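You operate a simulated robot arm through the tools that you are given. There is no shell and no other tool. Be economical: measure what you need, move in short steps, check, and stop when the job is done.

Carry out the task below with a simulated robot arm. There is one attempt and no reset: what you move stays moved.

Task
Pack the block marked JOB 2 with the shim that the height gauge calls for.
Fine: set it in the yellow nest, swing the green head over it, away, fit the shim in the pocket and swing the head over again; it must show nought.
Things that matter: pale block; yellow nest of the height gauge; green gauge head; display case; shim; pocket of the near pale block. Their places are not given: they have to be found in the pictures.

The check looks at the end state, three seconds after you hand in, the way a careful person would. Anything else that was tipped, shoved, dropped, spilled or broken makes it a failure.

Robot
A 6-joint arm with a two-finger parallel gripper, fixed in place. Base frame: the origin is at the foot of the arm, x ahead of it, y to its left, z up; the work surface is at about z = 0.86. Readings come in m, degrees, newtons and seconds.
With the tool pointing down near the work surface it reaches from about 0.26 to 0.68 m from the base axis. Its first joint turns from -66.0 to 66.0 degrees. Payload 2.9 kg.
Tool frame: the origin (TCP) lies between the finger pads and is the grasp point; the fingertips stand 0.03 m ahead of it; z points along the fingers, y is the line along which they close. Largest opening 0.11 m; finger width 0.02, thickness 0.01; the body of the gripper, 0.048 by 0.112 m, starts 0.055 m behind the TCP.
Orientation is that of the tool frame in the base frame, as a unit quaternion [w, x, y, z]. With the fingers straight down and closing along the base's y, the tool's x points along the base's -x, its y along +y and its z along -z.

Tools
- The arm moves only by the tool apply_moves. Its argument "rows" is one flat list of numbers, 7 for each row, row after row: the shift along the base's x, y, z in m, then the turn, a rotation vector about the base's x, y, z in rad, then the opening in per cent of the stroke, from 0 (shut) to 100 (fully open). In form: [dx, dy, dz, rx, ry, rz, jaw, dx, dy, dz, rx, ry, rz, jaw, ...]. A call has 1 to 12 rows; each row is the pose to reach, as a shift and turn from the pose commanded when the call began. Each row takes 0.2 s and may step no farther than 0.05 m and 8.6 degrees from the row before; otherwise, or with a gripper value out of range, the whole call is refused. A pose out of reach is approached as far as the arm can. The call stops where the force on the tool passes 90 N (or 10 N more than at its start, if that is more) or the arm is blocked; 0.2 s more then pass. Each finger travels about 0.108 m/s and halts on what it meets, pressing with about 41 N; the grip force reading is that of the motor and also rises with nothing between the fingers. The clock runs only during rows and for 0.2 s after the last one: add rows that repeat a pose to give the fingers time. It gives the time, the measured TCP pose, the force on the tool (base axes), the opening and the grip force at its end, in the units of the frame above (readings bear some noise), and new pictures: "show" is both (left out), scene, wrist or none.
- Cameras (640 x 400 px; columns grow to the right, rows downward): "scene" is fixed at [0.0787, 0.4291, 1.4001]; the picture's right is [-0.77, -0.64, 0.00], its down [-0.27, 0.32, -0.91] and it looks along [0.58, -0.70, -0.42] (base axes); focal length 281 px, centre (320, 200). "wrist" rides on the gripper at [-0.036, 0, -0.057] in the tool frame; the picture's right is [0.00, -1.00, 0.00], its down [0.97, 0.00, -0.24] and it looks along [0.24, 0.00, 0.97] (tool axes); focal length 218 px, centre (320, 200).
- measure_at(camera, pixels): there is no depth. For up to 12 entries [column, row, z] of the newest picture of that camera ("zoom" is the newest enlarged one), the place [x, y] in the base frame at which the ray of that pixel passes the height z, good to about 0.002 m. The clock stands still meanwhile.
- close_up(camera, box): a new picture of the part [left, top, right, bottom] of that camera's present view, enlarged. The clock stands still meanwhile.
- finish_job(): hands the job in; it is judged then, once.

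Keep the steps short. Do not move on a guess: measure, check each grasp and each placing, and mend mistakes. In all there are 80 turns and 120 pictures (those below and enlarged ones count). Leave the gripper open and the arm clear of the work at the hand-in unless told otherwise, and finish with a single line.

The tools are called as name(argument=value, ...) on one line, values as JSON. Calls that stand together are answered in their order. apply_moves: Moves the arm, as the interface text tells. Its arguments: {"type":"object","properties":{"rows":{"type":"array","items":{"type":"number"}},"show":{"type":"string","enum":["both","scene","wrist","none"]}},"required":["rows"]} The other tools are called the same way: measure_at (camera, pixels) gives the place at which the rays of pixels pass given heights; close_up (camera, box) takes an enlarged picture of a part of a camera's view; finish_job () hands the job in.

At the start:

```text
t: 0.0
ee_pos: [0.333, -0.1459, 1.3009]
ee_rot: [0.001, 0.0, 1.0, 0.0]
contact_force: [-0.2, 0.6, 0.2]
gripper_width: 0.1099
finger_force: 0.1
```

scene: 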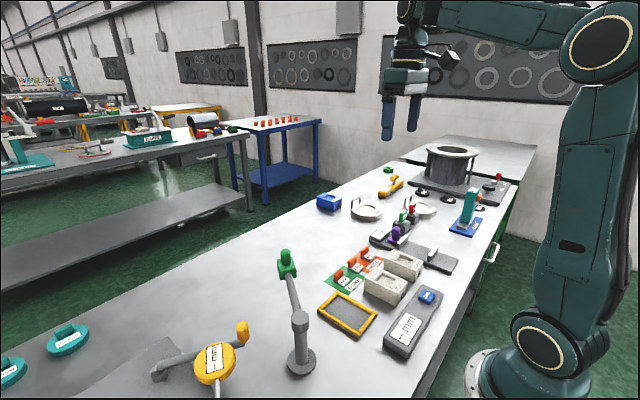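
wrist: 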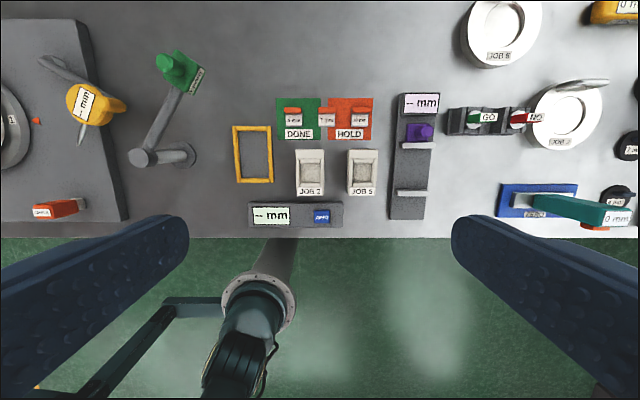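

I see the bench with a yellow frame nest (wrist 253,154), green head (178,68), two pale blocks (310,172 and 362,172), a display case (295,214) and shims near (293,115), (327,118), (360,118). I'll enlarge these next.

close_up(camera="wrist", box=[220, 80, 400, 240])

close_up(camera="scene", box=[260, 220, 480, 380])

close_up(camera="wrist", box=[120, 40, 280, 190])

```text
2.50 times, centred on (310, 160) of wrist
```

zoom: 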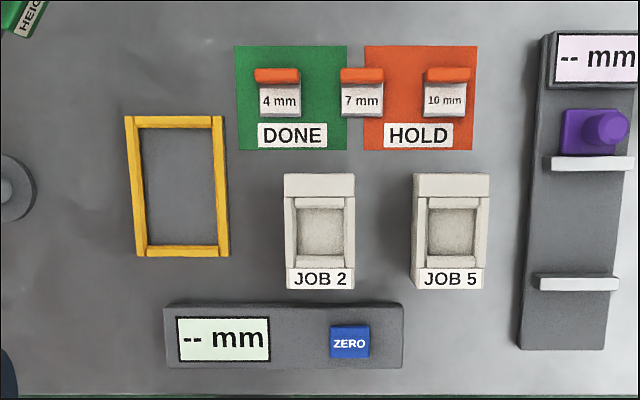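

```text
2.50 times, centred on (370, 300) of scene
```

zoom: 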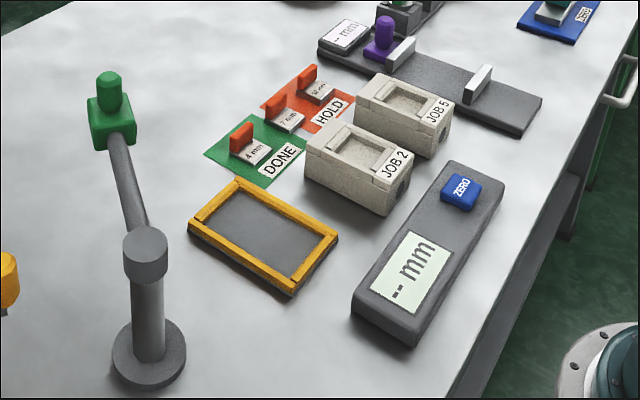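

```text
2.67 times, centred on (200, 115) of wrist
```

zoom: 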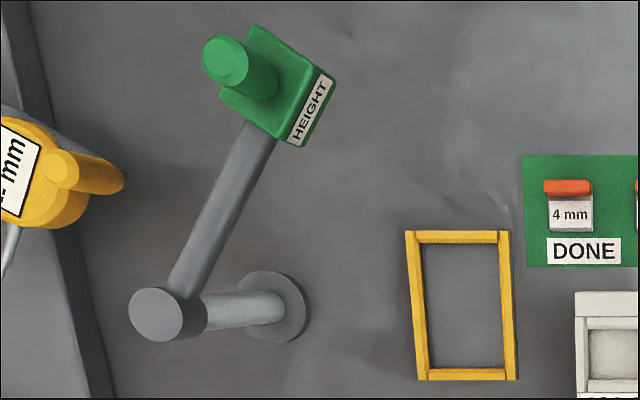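

Shims 4, 7, 10 mm have upright orange tabs, and the blocks have a pocket on top. I'll measure the key points at several heights to work out size and place.

measure_at(camera="wrist", pixels=[[296.8, 195.6, 0.86], [296, 187.2, 0.9], [324, 187.2, 0.9], [324, 149.2, 0.9], [295.6, 149.2, 0.9], [232, 126, 0.87], [270, 126, 0.87], [235, 183, 0.87], [273, 183, 0.87], [178, 66, 0.94], [145, 158, 0.98], [176, 154, 0.86]])

measure_at(camera="scene", pixels=[[397.2, 306.4, 0.86], [395.2, 293.2, 0.88], [395.2, 293.2, 0.9], [395.2, 293.2, 0.91], [336, 292, 0.86], [336, 292, 0.87], [378, 315, 0.87], [301.6, 373, 0.86], [299, 318, 0.96], [299, 318, 1.0], [287, 274, 0.92], [287, 274, 0.96]])

close_up(camera="scene", box=[320, 235, 430, 315])

close_up(camera="scene", box=[260, 235, 370, 385])

```text
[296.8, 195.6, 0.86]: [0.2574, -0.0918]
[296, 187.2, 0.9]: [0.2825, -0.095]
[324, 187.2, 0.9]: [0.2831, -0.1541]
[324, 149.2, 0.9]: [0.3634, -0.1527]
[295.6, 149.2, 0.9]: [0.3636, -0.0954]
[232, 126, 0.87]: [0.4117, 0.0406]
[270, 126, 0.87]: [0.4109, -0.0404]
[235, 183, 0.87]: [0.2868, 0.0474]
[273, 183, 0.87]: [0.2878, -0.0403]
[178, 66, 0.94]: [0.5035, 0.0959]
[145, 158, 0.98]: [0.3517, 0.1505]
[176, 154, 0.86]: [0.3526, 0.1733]
```

```text
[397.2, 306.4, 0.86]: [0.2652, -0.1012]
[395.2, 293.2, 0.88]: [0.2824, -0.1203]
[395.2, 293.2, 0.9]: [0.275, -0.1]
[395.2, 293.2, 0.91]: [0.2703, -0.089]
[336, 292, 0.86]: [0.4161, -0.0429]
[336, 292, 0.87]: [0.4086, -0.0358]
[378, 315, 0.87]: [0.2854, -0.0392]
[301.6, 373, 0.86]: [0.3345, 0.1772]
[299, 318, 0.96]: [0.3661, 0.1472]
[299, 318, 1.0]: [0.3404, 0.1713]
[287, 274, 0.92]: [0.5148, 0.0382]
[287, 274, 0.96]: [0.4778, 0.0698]
```

```text
5.00 times, centred on (375, 275) of scene
```

zoom: 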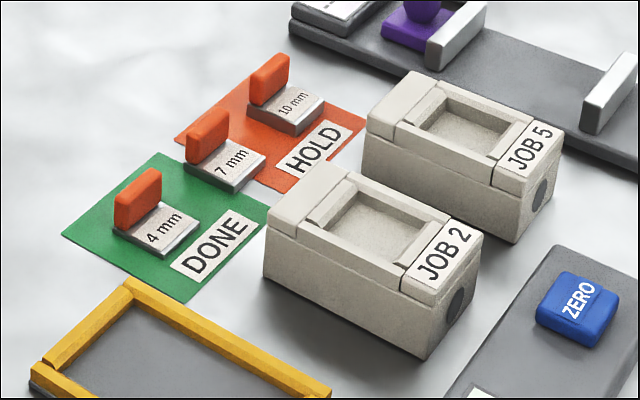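

```text
2.67 times, centred on (315, 310) of scene
```

zoom: 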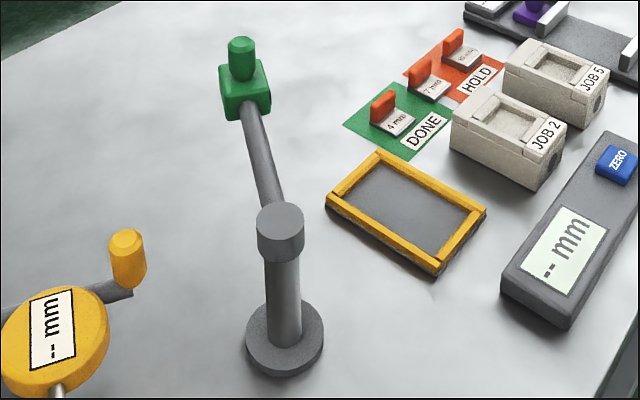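

Block JOB 2 is about x 0.265–0.364, y −0.099–−0.153, top about 0.90. The nest is about x 0.287–0.411, y −0.04–0.044. I'll bring the camera down above the block for a better look.

apply_moves(rows=[0, 0, -0.045, 0, 0, 0, 100, -0.005, 0.006, -0.09, 0, 0, 0, 100, -0.01, 0.012, -0.135, 0, 0, 0, 100, -0.015, 0.02, -0.18, 0, 0, 0, 100, -0.0185, 0.021, -0.22, 0, 0, 0, 100, -0.0185, 0.021, -0.26, 0, 0, 0, 100, -0.0185, 0.021, -0.26, 0, 0, 0, 100])

```text
t: 1.6
ee_pos: [0.3128, -0.1267, 1.0425]
ee_rot: [0.0, 0.0, 1.0, 0.0]
contact_force: [0.1, 0.9, 0.4]
gripper_width: 0.1102
finger_force: 0.0
```

scene: 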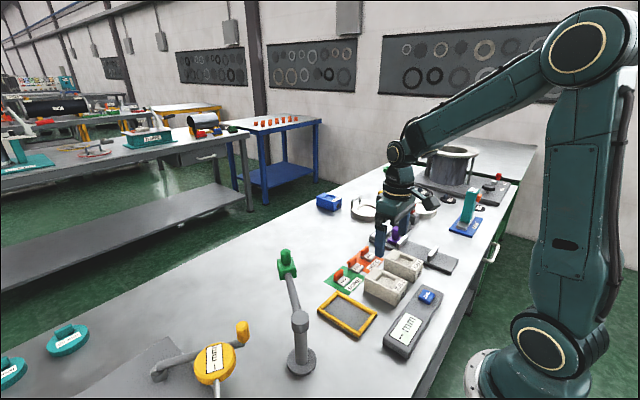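
wrist: 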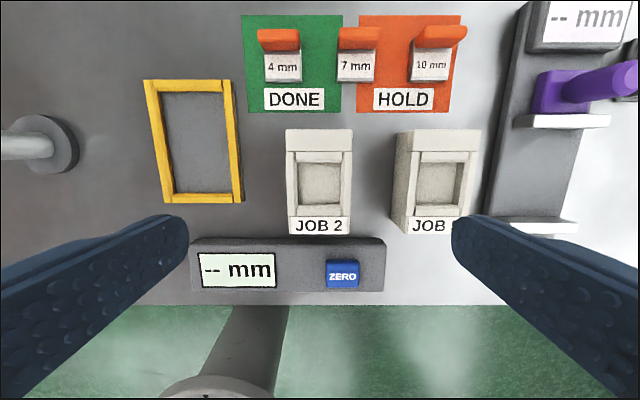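

Better view. I'll enlarge the block and nest for accurate edges.

close_up(camera="wrist", box=[270, 110, 430, 250])

close_up(camera="wrist", box=[130, 65, 290, 215])

```text
2.86 times, centred on (350, 180) of wrist
```

zoom: 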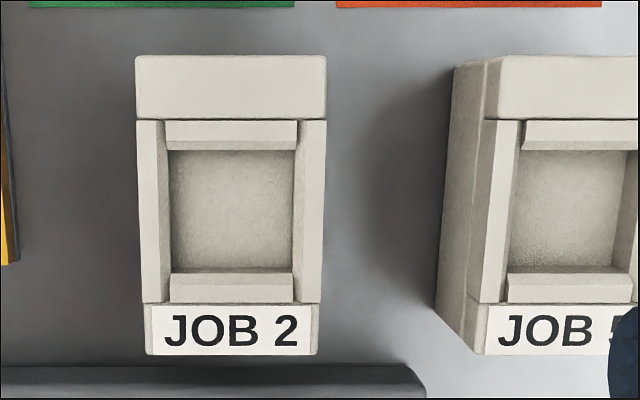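

```text
2.67 times, centred on (210, 140) of wrist
```

zoom: 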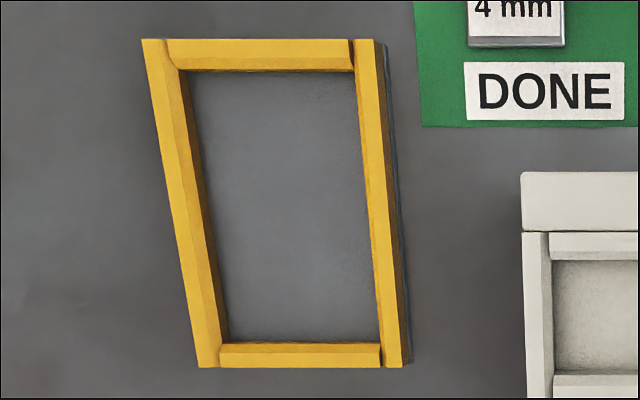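

measure_at(camera="wrist", pixels=[[285.2, 129.6, 0.9], [352.1, 129.6, 0.9], [288.8, 234.3, 0.9], [349.3, 234.3, 0.9], [285.2, 129.6, 0.91], [288.8, 234.3, 0.91], [143.25, 79.6, 0.875], [231, 79.6, 0.875], [165, 202.6, 0.875], [240.75, 202.6, 0.875]])

measure_at(camera="zoom", pixels=[[190, 75, 0.865], [230, 340, 0.865], [357, 75, 0.865], [380, 340, 0.865], [355, 70, 0.875], [375, 250, 0.875], [165, 45, 0.875], [219, 366, 0.875], [300, 343, 0.875], [300, 71, 0.865], [407, 364, 0.86]])

close_up(camera="scene", box=[310, 285, 390, 345])

```text
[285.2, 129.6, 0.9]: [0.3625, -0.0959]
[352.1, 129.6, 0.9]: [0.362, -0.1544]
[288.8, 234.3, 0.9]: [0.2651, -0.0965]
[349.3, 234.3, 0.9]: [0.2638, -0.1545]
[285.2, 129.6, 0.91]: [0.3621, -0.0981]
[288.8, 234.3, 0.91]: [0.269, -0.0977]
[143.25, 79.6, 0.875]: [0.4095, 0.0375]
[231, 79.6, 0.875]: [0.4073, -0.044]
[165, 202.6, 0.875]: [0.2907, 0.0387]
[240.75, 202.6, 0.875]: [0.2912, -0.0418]
```

```text
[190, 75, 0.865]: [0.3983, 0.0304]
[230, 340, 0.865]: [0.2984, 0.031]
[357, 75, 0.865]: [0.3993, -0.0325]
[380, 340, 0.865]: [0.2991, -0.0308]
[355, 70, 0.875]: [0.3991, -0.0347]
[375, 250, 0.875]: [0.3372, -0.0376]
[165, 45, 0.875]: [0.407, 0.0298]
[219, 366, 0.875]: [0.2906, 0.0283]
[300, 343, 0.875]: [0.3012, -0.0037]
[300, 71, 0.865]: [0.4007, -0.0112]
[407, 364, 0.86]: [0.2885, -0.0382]
```

```text
6.67 times, centred on (350, 315) of scene
```

zoom: 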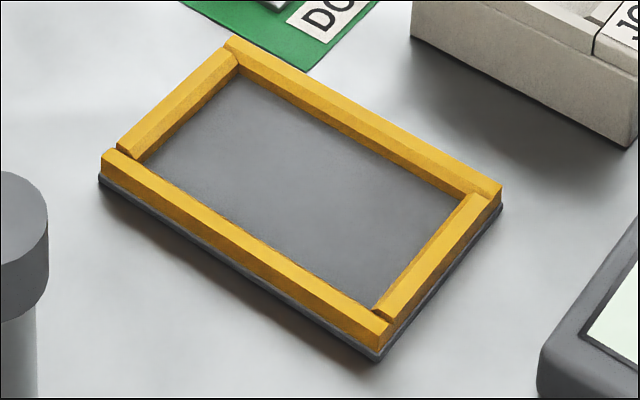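

Block: centre about (0.3135, −0.1255), 0.098 × 0.058, top 0.90. Nest opening: centre about (0.350, −0.001), about 0.102 × 0.062, chamfered rails with tops about 0.874. I'll grip the block across y, fingertips about 18 mm above its foot so they stay above the rails. Descending with the jaw at 75 %.

apply_moves(rows=[0, 0, -0.04, 0, 0, 0, 75, 0, 0, -0.08, 0, 0, 0, 75, 0, 0, -0.11, 0, 0, 0, 75, 0, 0, -0.134, 0, 0, 0, 75, 0, 0, -0.134, 0, 0, 0, 75])

```text
t: 2.8
ee_pos: [0.3146, -0.1268, 0.9075]
ee_rot: [0.001, 0.0, 1.0, 0.0]
contact_force: [0.9, 0.8, 0.4]
gripper_width: 0.0824
finger_force: 0.1
```

scene: 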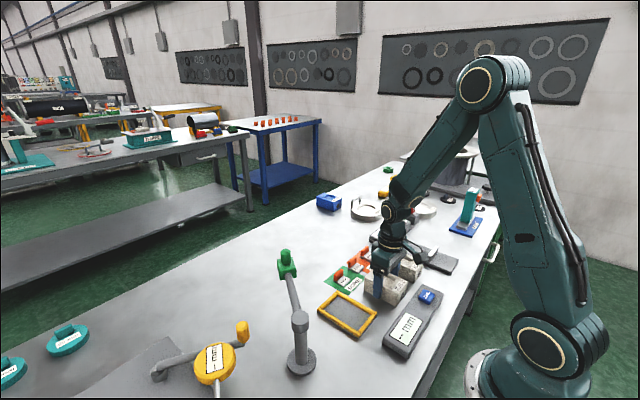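
wrist: 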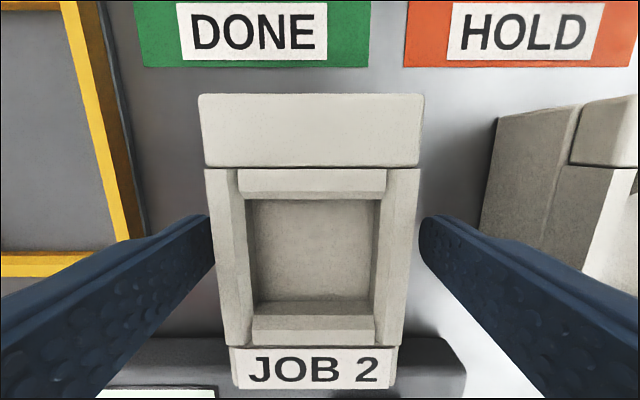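

Fingers straddle the block, well centred and clear of JOB 5. Closing.

apply_moves(rows=[0, 0, 0, 0, 0, 0, 45, 0, 0, 0, 0, 0, 0, 45, 0, 0, 0, 0, 0, 0, 45], show="wrist")

```text
t: 3.6
ee_pos: [0.3138, -0.1271, 0.906]
ee_rot: [0.0, 0.0, 1.0, 0.0]
contact_force: [-0.7, 0.0, 0.6]
gripper_width: 0.0576
finger_force: 40.6
```

wrist: 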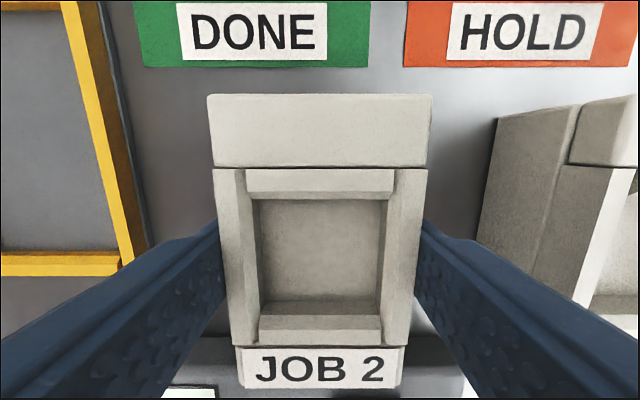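

Gripped at 57.6 mm with 41 N. Lifting 70 mm and moving over the nest.

apply_moves(rows=[0, 0, 0.03, 0, 0, 0, 45, 0, 0, 0.06, 0, 0, 0, 45, 0, 0, 0.07, 0, 0, 0, 45, 0.01, 0.04, 0.07, 0, 0, 0, 45, 0.025, 0.08, 0.07, 0, 0, 0, 45, 0.036, 0.12, 0.07, 0, 0, 0, 45, 0.036, 0.1255, 0.07, 0, 0, 0, 45, 0.036, 0.1255, 0.07, 0, 0, 0, 45])

```text
t: 5.4
ee_pos: [0.3482, 0.0002, 0.9775]
ee_rot: [0.0, 0.0, 1.0, 0.0]
contact_force: [0.0, 0.3, -4.7]
gripper_width: 0.0579
finger_force: 41.0
```

scene: 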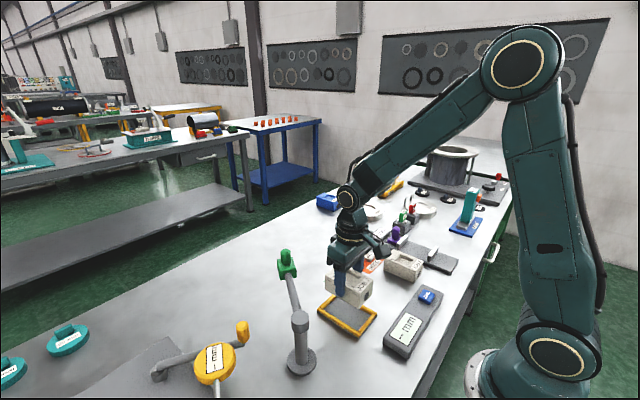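
wrist: 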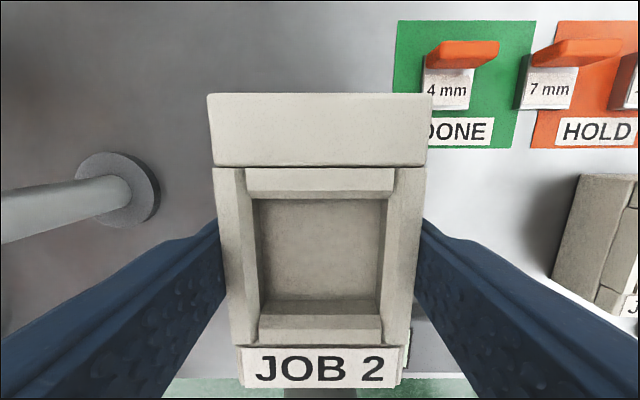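

measure_at(camera="wrist", pixels=[[208, 95, 0.97], [432, 95, 0.97], [242, 388, 0.97], [400, 388, 0.97], [208, 95, 0.975], [242, 388, 0.975]])

close_up(camera="scene", box=[300, 260, 400, 350])

```text
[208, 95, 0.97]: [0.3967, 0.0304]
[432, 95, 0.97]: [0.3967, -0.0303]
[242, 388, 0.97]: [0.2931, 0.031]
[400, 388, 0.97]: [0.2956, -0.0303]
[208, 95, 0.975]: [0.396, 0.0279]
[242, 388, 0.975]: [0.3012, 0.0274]
```

```text
4.44 times, centred on (350, 305) of scene
```

zoom: 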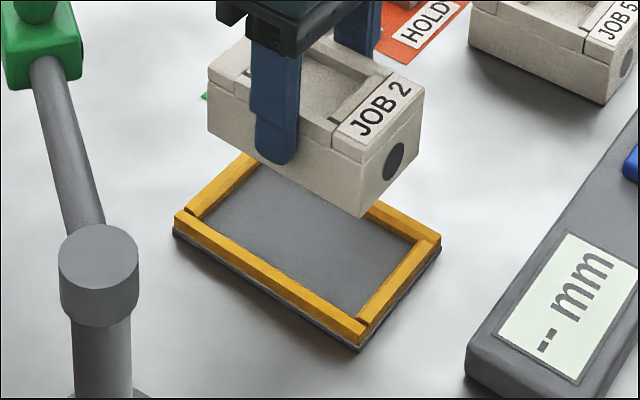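

Block centre is about (0.347, 0.000); nest centre about (0.350, −0.001). I'll shift +2.5 mm in x and lower to about 12 mm above the rails, then check.

apply_moves(rows=[0.0025, -0.0005, -0.02, 0, 0, 0, 45, 0.0025, -0.0005, -0.042, 0, 0, 0, 45, 0.0025, -0.0005, -0.042, 0, 0, 0, 45])

close_up(camera="scene", box=[310, 265, 390, 345])

close_up(camera="wrist", box=[180, 60, 460, 240])

```text
t: 6.2
ee_pos: [0.3543, 0.0007, 0.9328]
ee_rot: [0.0, 0.001, 1.0, 0.0]
contact_force: [-0.3, -0.2, -4.7]
gripper_width: 0.0576
finger_force: 41.4
```

scene: 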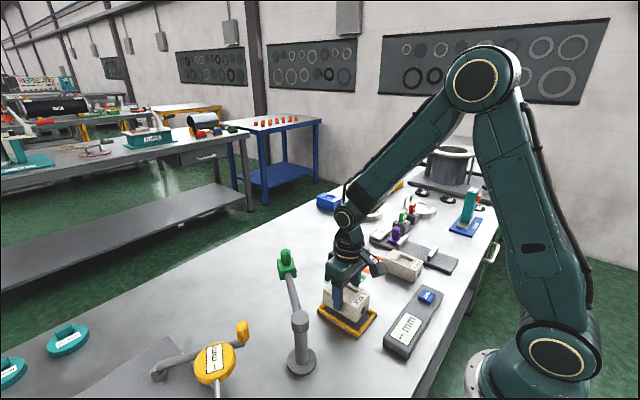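
wrist: 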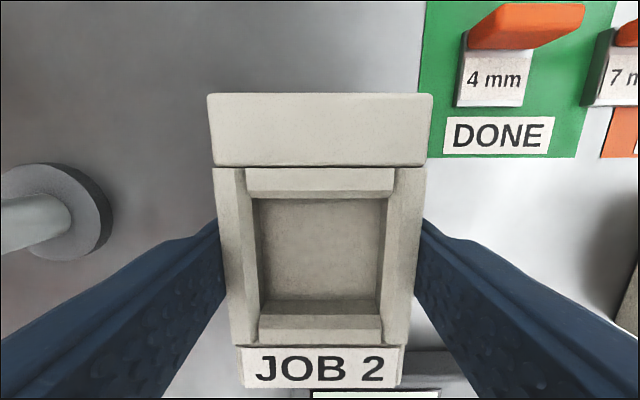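

```text
5.00 times, centred on (350, 305) of scene
```

zoom: 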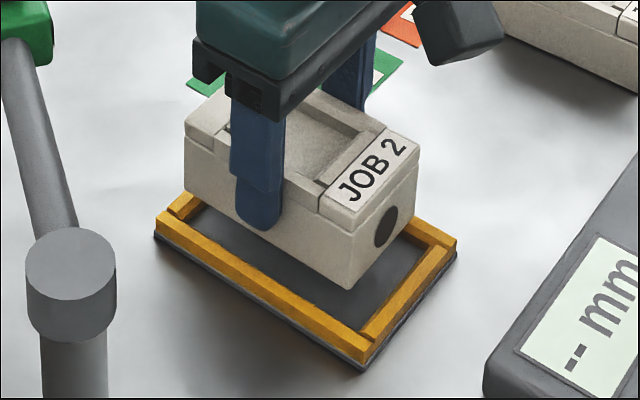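

```text
2.22 times, centred on (320, 150) of wrist
```

zoom: 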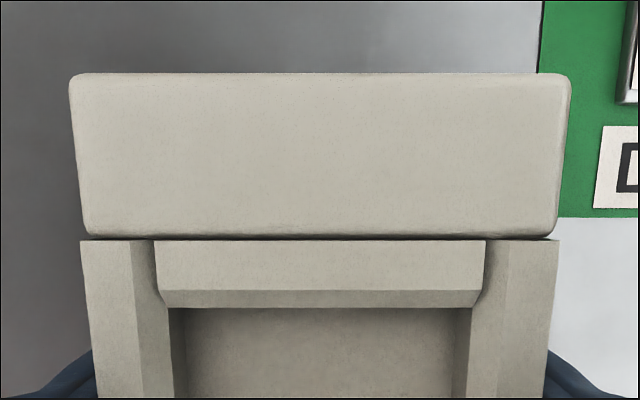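

I'll compare block foot corners with the nest corners in this scene picture.

close_up(camera="scene", box=[310, 285, 390, 345])

measure_at(camera="scene", pixels=[[355.6, 323, 0.888], [323.2, 302.4, 0.888], [355.6, 323, 0.892], [323.2, 302.4, 0.892]])

```text
6.67 times, centred on (350, 315) of scene
```

zoom: 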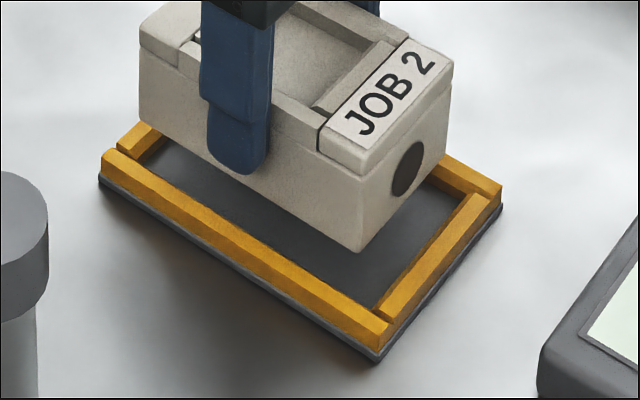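

```text
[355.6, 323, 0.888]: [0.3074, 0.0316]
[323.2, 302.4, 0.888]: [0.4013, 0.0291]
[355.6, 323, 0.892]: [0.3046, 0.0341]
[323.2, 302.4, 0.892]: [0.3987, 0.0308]
```

measure_at(camera="zoom", pixels=[[378, 362, 0.86], [98, 186, 0.86], [503, 208, 0.86], [378, 362, 0.863], [98, 186, 0.863], [503, 208, 0.863], [361, 252, 0.888], [139, 118, 0.888], [448, 160, 0.888], [361, 252, 0.893], [139, 118, 0.893], [466, 193, 0.874]])

```text
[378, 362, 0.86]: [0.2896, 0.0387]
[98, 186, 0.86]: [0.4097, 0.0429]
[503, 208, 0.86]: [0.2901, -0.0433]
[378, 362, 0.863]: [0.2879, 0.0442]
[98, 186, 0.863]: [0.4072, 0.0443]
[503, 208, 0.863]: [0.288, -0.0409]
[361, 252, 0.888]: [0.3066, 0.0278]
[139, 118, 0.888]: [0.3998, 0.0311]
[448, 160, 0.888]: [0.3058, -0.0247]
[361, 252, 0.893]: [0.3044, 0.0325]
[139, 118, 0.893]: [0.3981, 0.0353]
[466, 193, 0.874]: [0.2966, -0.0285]
```

Averaging readings, the block sits about 2 mm too far in x. Shift −1.8 mm and lower gently 16 mm, then check.

apply_moves(rows=[-0.0018, -0.0005, 0, 0, 0, 0, 45, -0.0018, -0.0005, -0.006, 0, 0, 0, 45, -0.0018, -0.0005, -0.011, 0, 0, 0, 45, -0.0018, -0.0005, -0.016, 0, 0, 0, 45], show="none")

close_up(camera="scene", box=[310, 275, 390, 345])

```text
t: 7.2
ee_pos: [0.3522, -0.001, 0.9179]
ee_rot: [0.001, 0.0, 1.0, 0.0]
contact_force: [-0.4, -0.1, -3.6]
gripper_width: 0.0579
finger_force: 41.0
```

```text
5.71 times, centred on (350, 310) of scene
```

zoom: 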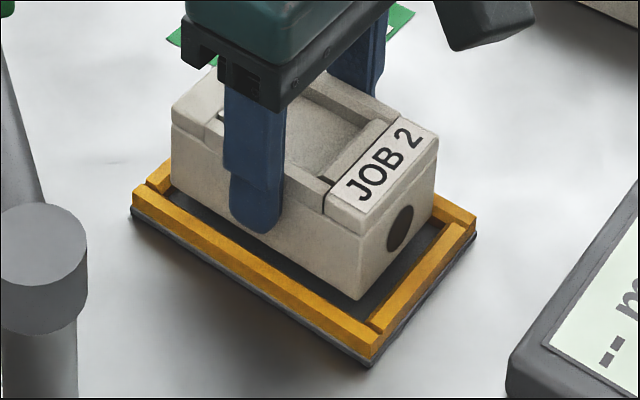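

No contact yet; block heads into the opening. Lowering on in small steps.

apply_moves(rows=[-0.0005, 0, -0.003, 0, 0, 0, 45, -0.0005, 0, -0.005, 0, 0, 0, 45, -0.0005, 0, -0.007, 0, 0, 0, 45], show="none")

close_up(camera="scene", box=[310, 275, 390, 345])

```text
t: 8.0
ee_pos: [0.35, -0.0006, 0.9118]
ee_rot: [0.001, 0.0, 1.0, 0.0]
contact_force: [0.1, -1.0, -3.5]
gripper_width: 0.0576
finger_force: 40.8
```

```text
5.71 times, centred on (350, 310) of scene
```

zoom: 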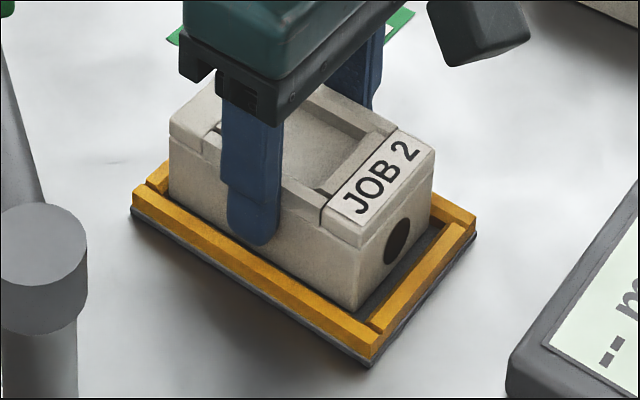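

Still free (only the block's weight shows). Lower by a few mm more until it bears.

apply_moves(rows=[-0.0005, 0, -0.0015, 0, 0, 0, 45, -0.0005, 0, -0.003, 0, 0, 0, 45, -0.0005, 0, -0.003, 0, 0, 0, 45], show="none")

close_up(camera="scene", box=[310, 275, 390, 345])

```text
t: 8.8
ee_pos: [0.3511, -0.0001, 0.909]
ee_rot: [0.004, 0.0, 1.0, -0.001]
contact_force: [-1.1, -4.0, 34.0]
gripper_width: 0.0581
finger_force: 41.2
```

```text
5.71 times, centred on (350, 310) of scene
```

zoom: 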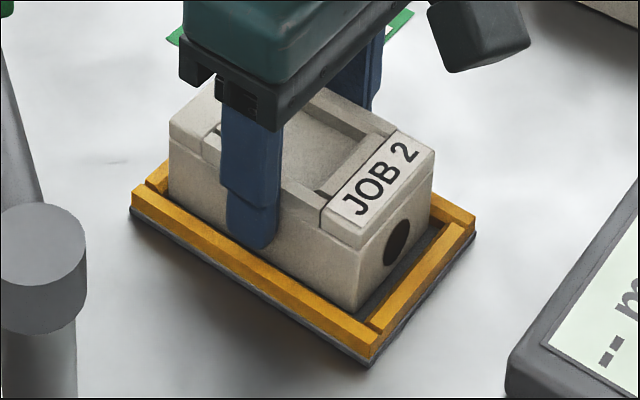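

It bears now (34 N). Opening the fingers and rising to inspect the seating.

apply_moves(rows=[0, 0, 0.001, 0, 0, 0, 45, 0, 0, 0.002, 0, 0, 0, 75, 0, 0, 0.002, 0, 0, 0, 75, 0, 0, 0.03, 0, 0, 0, 75, 0, 0, 0.07, 0, 0, 0, 75, 0, 0, 0.11, 0, 0, 0, 75, 0, 0, 0.14, 0, 0, 0, 75])

close_up(camera="scene", box=[300, 265, 460, 365])

close_up(camera="wrist", box=[240, 100, 400, 250])

```text
t: 10.4
ee_pos: [0.3519, 0.0006, 1.049]
ee_rot: [0.0, 0.0, 1.0, 0.0]
contact_force: [0.6, 0.3, 0.2]
gripper_width: 0.0825
finger_force: 0.1
```

scene: 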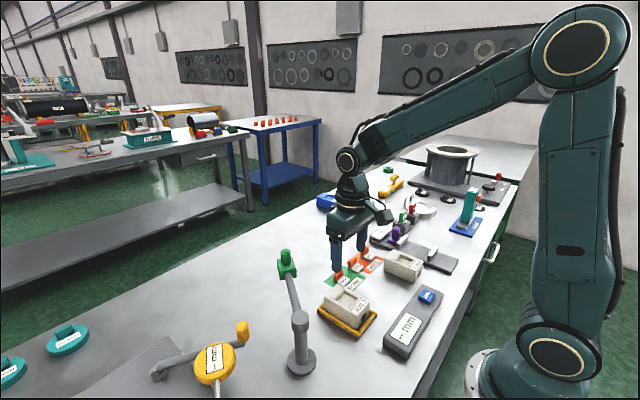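
wrist: 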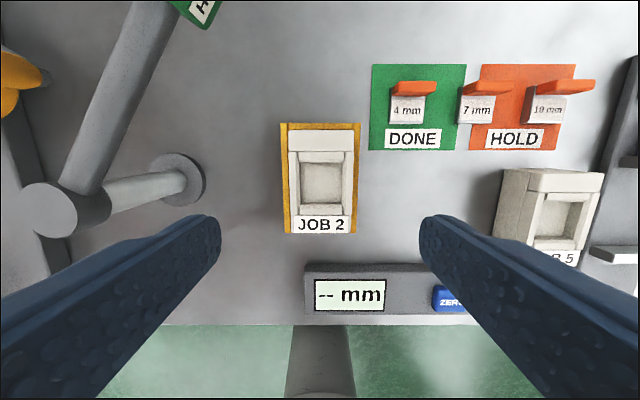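

```text
4.00 times, centred on (380, 315) of scene
```

zoom: 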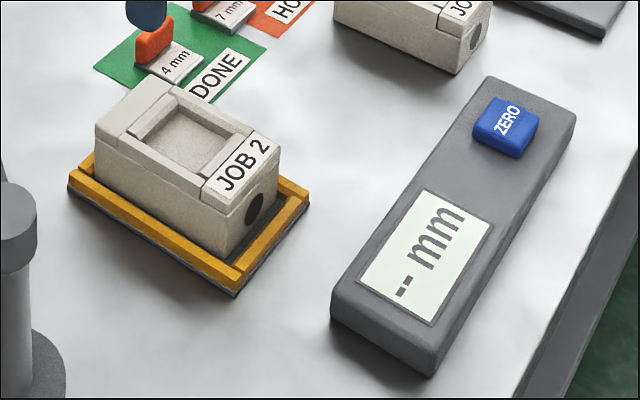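

```text
2.67 times, centred on (320, 175) of wrist
```

zoom: 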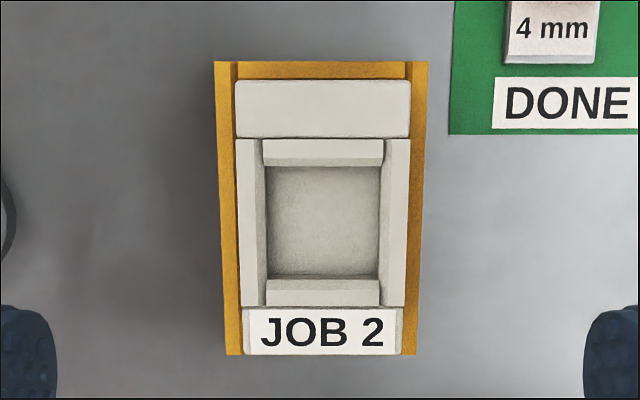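

The block sits square and level inside the rails. Next the green head: raise and go above it for a look, measuring the knob and pivot from two viewpoints.

apply_moves(rows=[0, 0, 0.04, 0, 0, 0, 75, 0.02, 0.02, 0.07, 0, 0, 0, 75, 0.05, 0.045, 0.08, 0, 0, 0, 75, 0.08, 0.07, 0.08, 0, 0, 0, 75, 0.11, 0.08, 0.08, 0, 0, 0, 75, 0.13, 0.08, 0.08, 0, 0, 0, 75, 0.13, 0.08, 0.08, 0, 0, 0, 75])

close_up(camera="scene", box=[250, 235, 350, 385])

close_up(camera="wrist", box=[220, 60, 420, 310])

```text
t: 12.0
ee_pos: [0.4829, 0.0805, 1.1273]
ee_rot: [0.001, 0.0, 1.0, -0.001]
contact_force: [-0.3, -0.2, 1.3]
gripper_width: 0.0823
finger_force: 0.0
```

scene: 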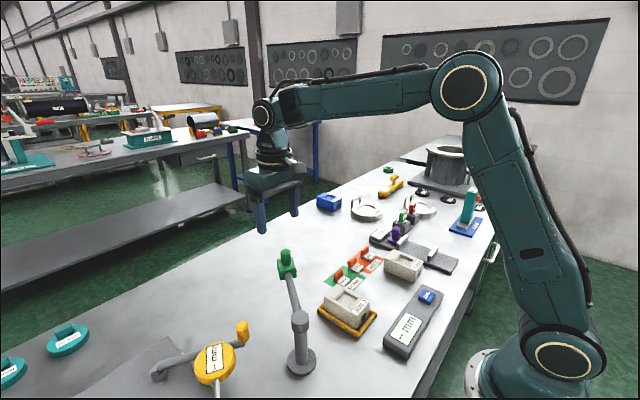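
wrist: 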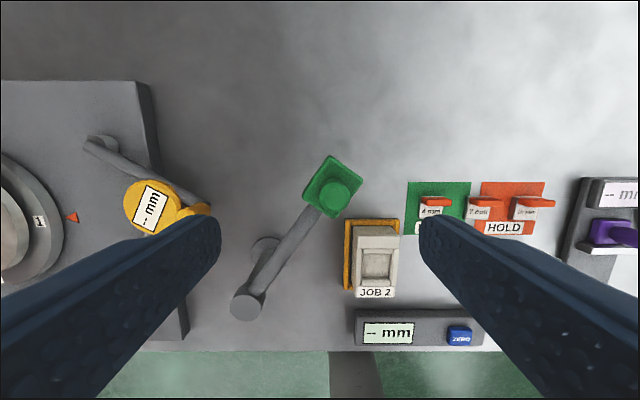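

```text
2.67 times, centred on (300, 310) of scene
```

zoom: 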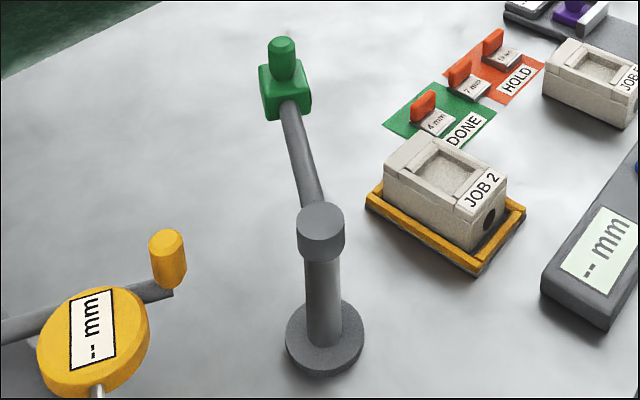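

```text
1.60 times, centred on (320, 185) of wrist
```

zoom: 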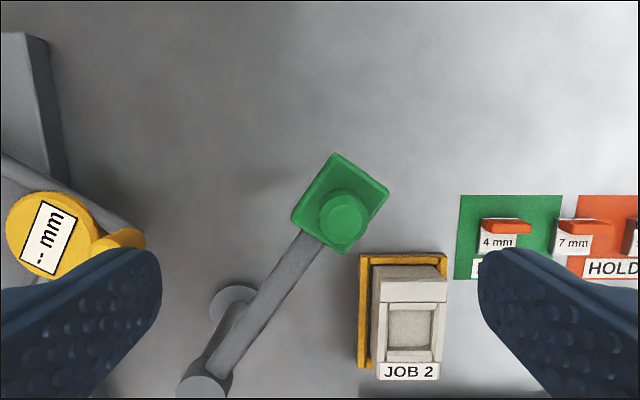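

measure_at(camera="wrist", pixels=[[334.4, 194.4, 0.94], [334.4, 194.4, 0.97], [334.4, 194.4, 1.0], [246, 306, 0.95], [246, 306, 0.98], [246, 306, 1.01], [328, 188, 0.92], [328, 188, 0.95], [265, 250, 0.865]])

measure_at(camera="scene", pixels=[[285.4, 251.9, 0.94], [285.4, 251.9, 0.97], [285.4, 251.9, 1.0], [300.4, 318.3, 0.95], [300.4, 318.3, 0.98], [300.4, 318.3, 1.01], [301.9, 361.4, 0.865], [285.5, 263, 0.93], [285.5, 263, 0.96]])

```text
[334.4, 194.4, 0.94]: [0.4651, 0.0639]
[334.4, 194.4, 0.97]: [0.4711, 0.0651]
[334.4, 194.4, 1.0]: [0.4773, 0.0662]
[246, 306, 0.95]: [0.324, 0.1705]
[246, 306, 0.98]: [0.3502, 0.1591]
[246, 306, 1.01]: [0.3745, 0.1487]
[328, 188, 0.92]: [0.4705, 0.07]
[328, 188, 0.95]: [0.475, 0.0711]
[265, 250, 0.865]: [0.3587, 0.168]
```

```text
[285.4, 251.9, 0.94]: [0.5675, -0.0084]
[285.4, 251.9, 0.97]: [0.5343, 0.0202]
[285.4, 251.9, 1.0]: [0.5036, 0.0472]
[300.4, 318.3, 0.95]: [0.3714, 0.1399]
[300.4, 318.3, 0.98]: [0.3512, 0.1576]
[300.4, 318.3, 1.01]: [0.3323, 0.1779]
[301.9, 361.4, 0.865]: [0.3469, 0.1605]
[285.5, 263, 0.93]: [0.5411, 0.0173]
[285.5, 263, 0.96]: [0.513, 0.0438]
```

Pivot about (0.351, 0.159), top 0.98. Knob top about (0.481, 0.067, 1.02), radius about 0.159, which fits the nest centre (0.35, 0). The swing is about 54.7° clockwise. I'll turn the gripper +27° and hover just above the knob.

apply_moves(rows=[0, -0.004, -0.015, 0, 0, 0.12, 75, 0, -0.008, -0.03, 0, 0, 0.24, 75, 0, -0.013, -0.045, 0, 0, 0.36, 75, 0, -0.013, -0.057, 0, 0, 0.4774, 75, 0, -0.013, -0.057, 0, 0, 0.4774, 75])

close_up(camera="scene", box=[240, 210, 340, 310])

```text
t: 13.2
ee_pos: [0.4806, 0.0666, 1.0724]
ee_rot: [0.001, -0.237, 0.971, 0.0]
contact_force: [0.6, 0.5, -0.4]
gripper_width: 0.0823
finger_force: 0.0
```

scene: 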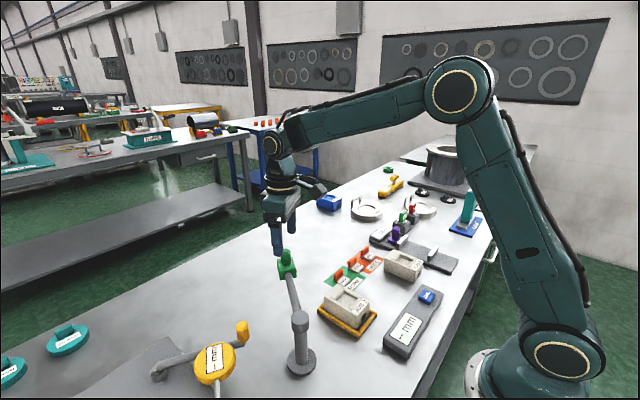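
wrist: 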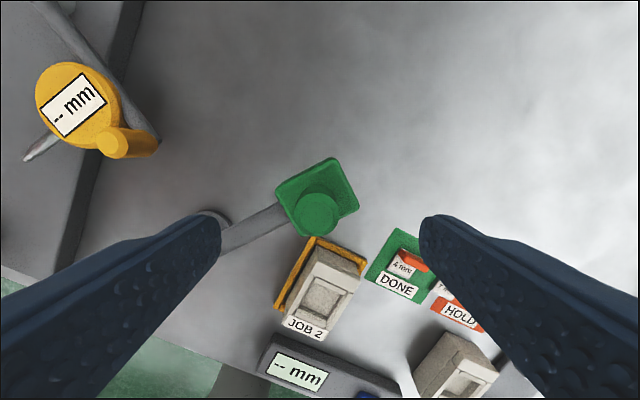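

```text
4.00 times, centred on (290, 260) of scene
```

zoom: 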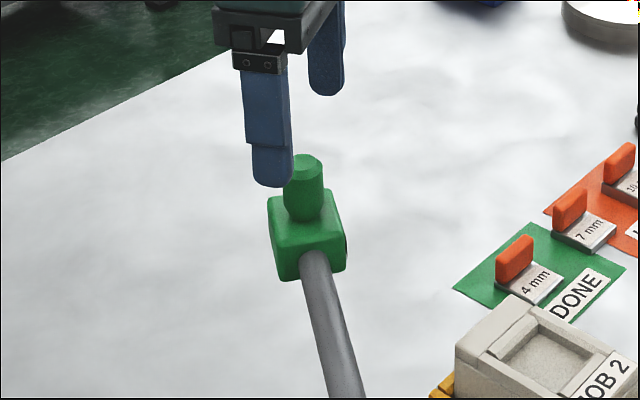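

The knob lies centred between the fingers (wrist 316,215; expected 320,217). Descending 43 mm and closing on it.

apply_moves(rows=[0, 0, -0.02, 0, 0, 0, 75, 0, 0, -0.035, 0, 0, 0, 75, 0, 0, -0.042, 0, 0, 0, 75, 0, 0, -0.042, 0, 0, 0, 50, 0, 0, -0.042, 0, 0, 0, 15, 0, 0, -0.042, 0, 0, 0, 15, 0, 0, -0.042, 0, 0, 0, 15])

close_up(camera="scene", box=[240, 210, 340, 310])

```text
t: 14.8
ee_pos: [0.4787, 0.068, 1.0304]
ee_rot: [0.001, -0.237, 0.971, 0.0]
contact_force: [-6.4, 4.5, -2.1]
gripper_width: 0.0233
finger_force: 45.0
```

scene: 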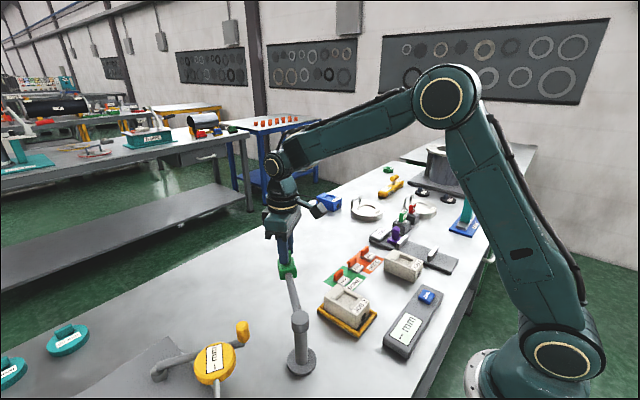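
wrist: 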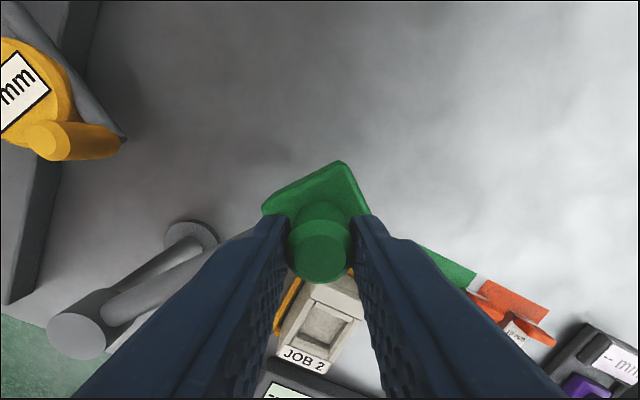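

```text
4.00 times, centred on (290, 260) of scene
```

zoom: 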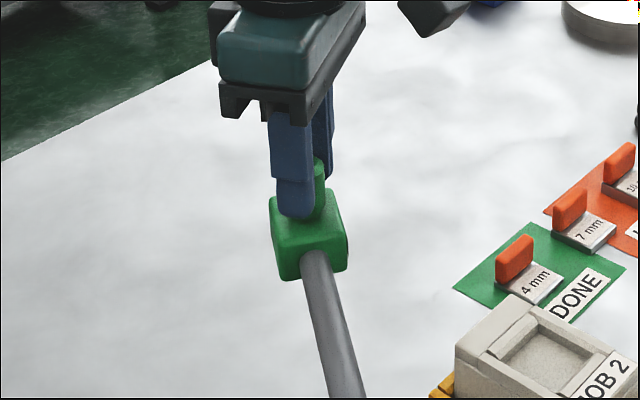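

Knob held (23 mm, small side forces). Swinging along the arc for the first three steps, then checking force and head clearance over the block.

apply_moves(rows=[-0.0119, -0.0148, 0, 0, 0, -0.1194, 15, -0.0254, -0.0281, 0, 0, 0, -0.2388, 15, -0.0405, -0.0396, 0, 0, 0, -0.3582, 15])

close_up(camera="scene", box=[270, 230, 390, 350])

```text
t: 15.6
ee_pos: [0.4389, 0.0278, 1.0308]
ee_rot: [0.003, -0.06, 0.998, 0.002]
contact_force: [-11.1, 14.0, 24.8]
gripper_width: 0.0235
finger_force: 45.1
```

scene: 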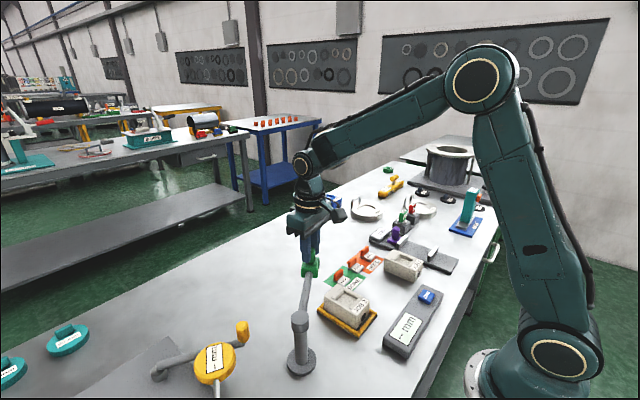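
wrist: 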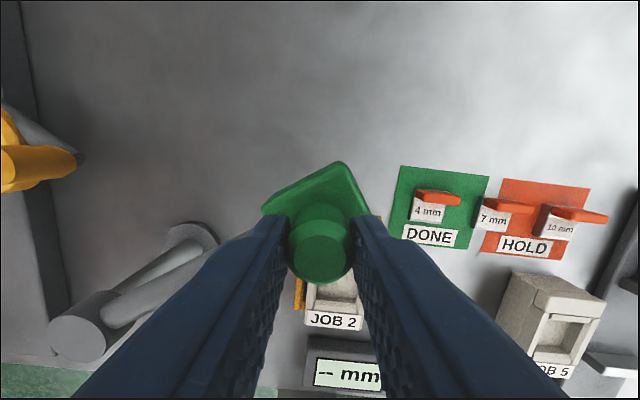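

```text
3.33 times, centred on (330, 290) of scene
```

zoom: 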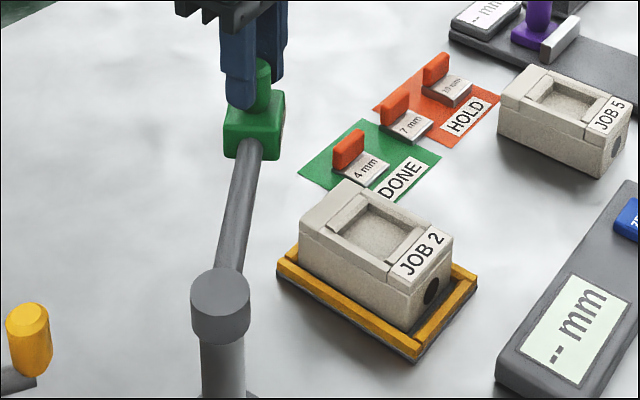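

It swings freely. Side force (18 N inward) says my radius is a bit large; I correct 1.5 mm inward and 1 mm up and finish the swing over the block.

apply_moves(rows=[-0.017, -0.0084, 0.001, 0, 0, -0.1194, 15, -0.0341, -0.016, 0.001, 0, 0, -0.2388, 15, -0.0521, -0.0215, 0.001, 0, 0, -0.3582, 15, -0.0706, -0.0249, 0.001, 0, 0, -0.4776, 15, -0.0893, -0.026, 0.001, 0, 0, -0.5966, 15, -0.0893, -0.026, 0.001, 0, 0, -0.5966, 15])

close_up(camera="scene", box=[290, 250, 450, 350])

```text
t: 17.0
ee_pos: [0.3513, 0.0, 1.0312]
ee_rot: [0.003, 0.236, 0.972, 0.0]
contact_force: [0.5, 11.1, 31.8]
gripper_width: 0.0234
finger_force: 44.5
```

scene: 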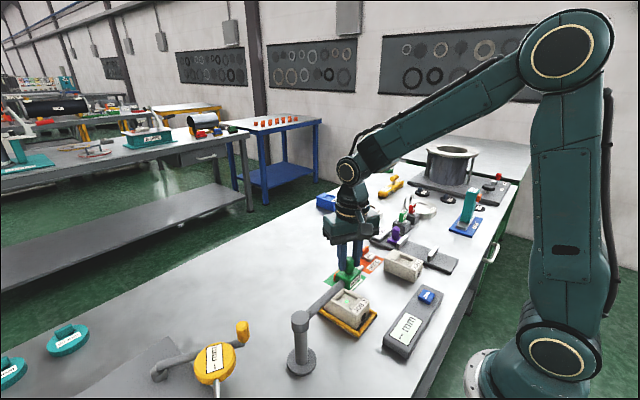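
wrist: 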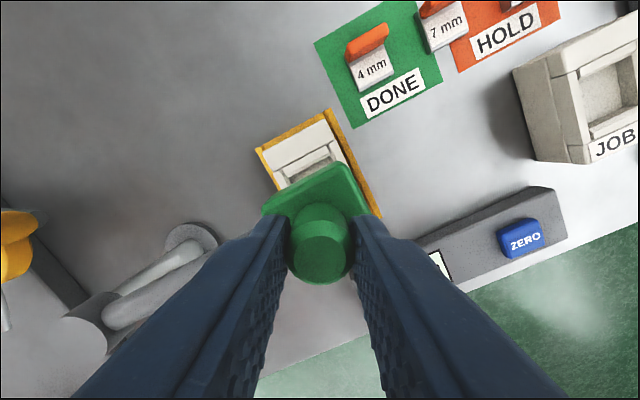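

```text
4.00 times, centred on (370, 300) of scene
```

zoom: 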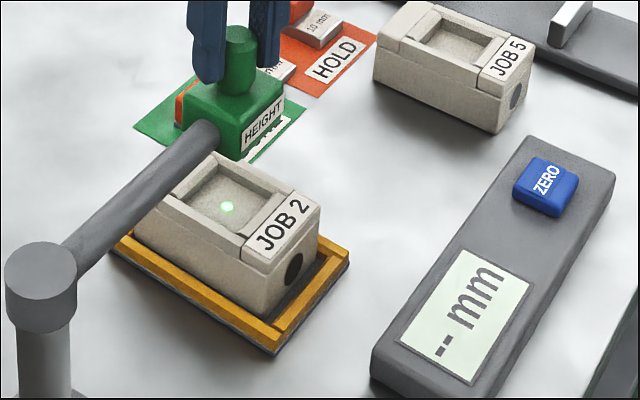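

A green measuring spot falls in the pocket, but the display still reads "--". I'll let go and rise, then read it.

apply_moves(rows=[0, 0, 0.001, 0, 0, 0, 50, 0, 0, 0.001, 0, 0, 0, 70, 0, 0, 0.03, 0, 0, 0, 70, 0, 0, 0.06, 0, 0, 0, 70, 0, 0, 0.06, 0, 0, 0, 70])

close_up(camera="scene", box=[290, 250, 450, 350])

```text
t: 18.2
ee_pos: [0.3518, 0.0028, 1.0918]
ee_rot: [-0.001, 0.236, 0.972, -0.001]
contact_force: [-0.1, -0.2, 0.9]
gripper_width: 0.077
finger_force: 0.1
```

scene: 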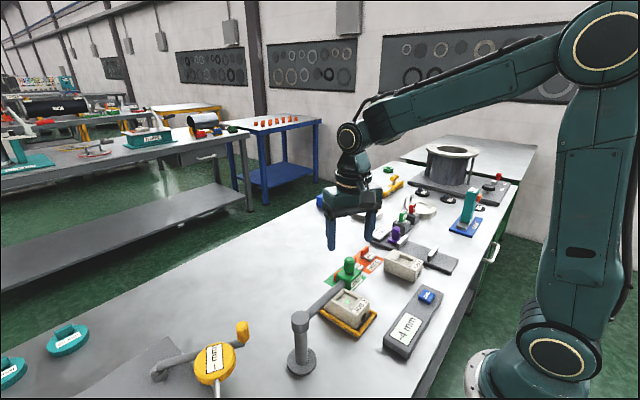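
wrist: 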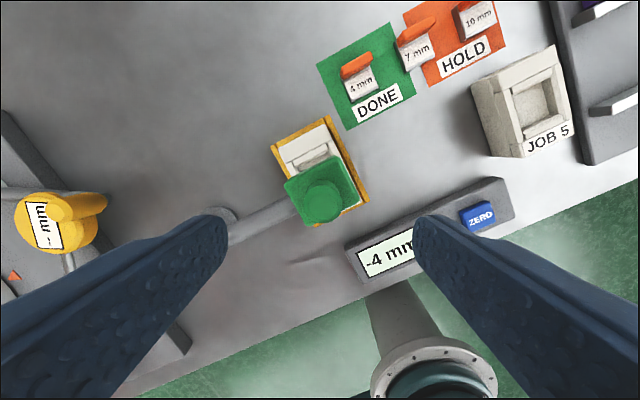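

```text
4.00 times, centred on (370, 300) of scene
```

zoom: 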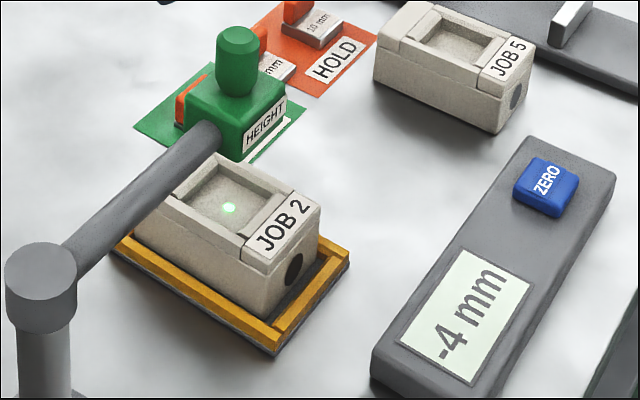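

The gauge reads −4 mm, so the 4 mm shim is called for. Measure the knob's present place before regripping to swing away.

close_up(camera="wrist", box=[250, 130, 400, 250])

measure_at(camera="wrist", pixels=[[324, 203, 1.02], [324, 203, 1.01], [324, 203, 1.03]])

```text
3.33 times, centred on (325, 190) of wrist
```

zoom: 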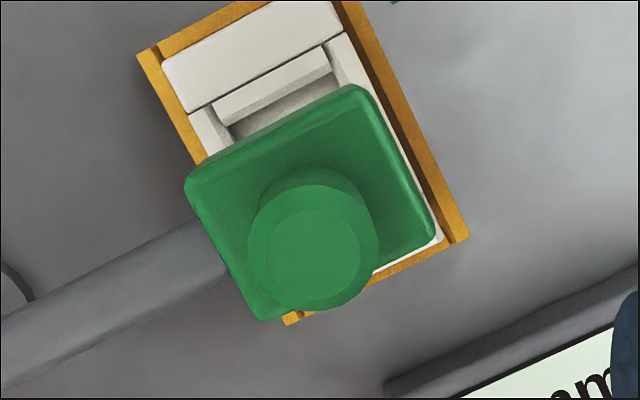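

```text
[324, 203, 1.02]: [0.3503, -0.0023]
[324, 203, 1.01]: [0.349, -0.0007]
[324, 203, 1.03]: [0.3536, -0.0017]
```

Knob is at (0.350, −0.002). Descending onto it again and closing.

apply_moves(rows=[-0.001, -0.003, -0.03, 0, 0, 0, 70, -0.001, -0.003, -0.05, 0, 0, 0, 70, -0.001, -0.003, -0.059, 0, 0, 0, 70, -0.001, -0.003, -0.059, 0, 0, 0, 40, -0.001, -0.003, -0.059, 0, 0, 0, 15, -0.001, -0.003, -0.059, 0, 0, 0, 15, -0.001, -0.003, -0.059, 0, 0, 0, 15], show="wrist")

```text
t: 19.8
ee_pos: [0.3507, -0.0005, 1.0315]
ee_rot: [0.001, 0.234, 0.972, 0.001]
contact_force: [8.3, 24.8, -10.5]
gripper_width: 0.0235
finger_force: 45.0
```

wrist: 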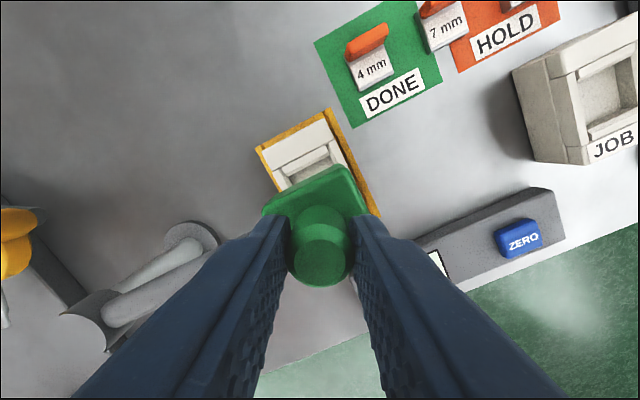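

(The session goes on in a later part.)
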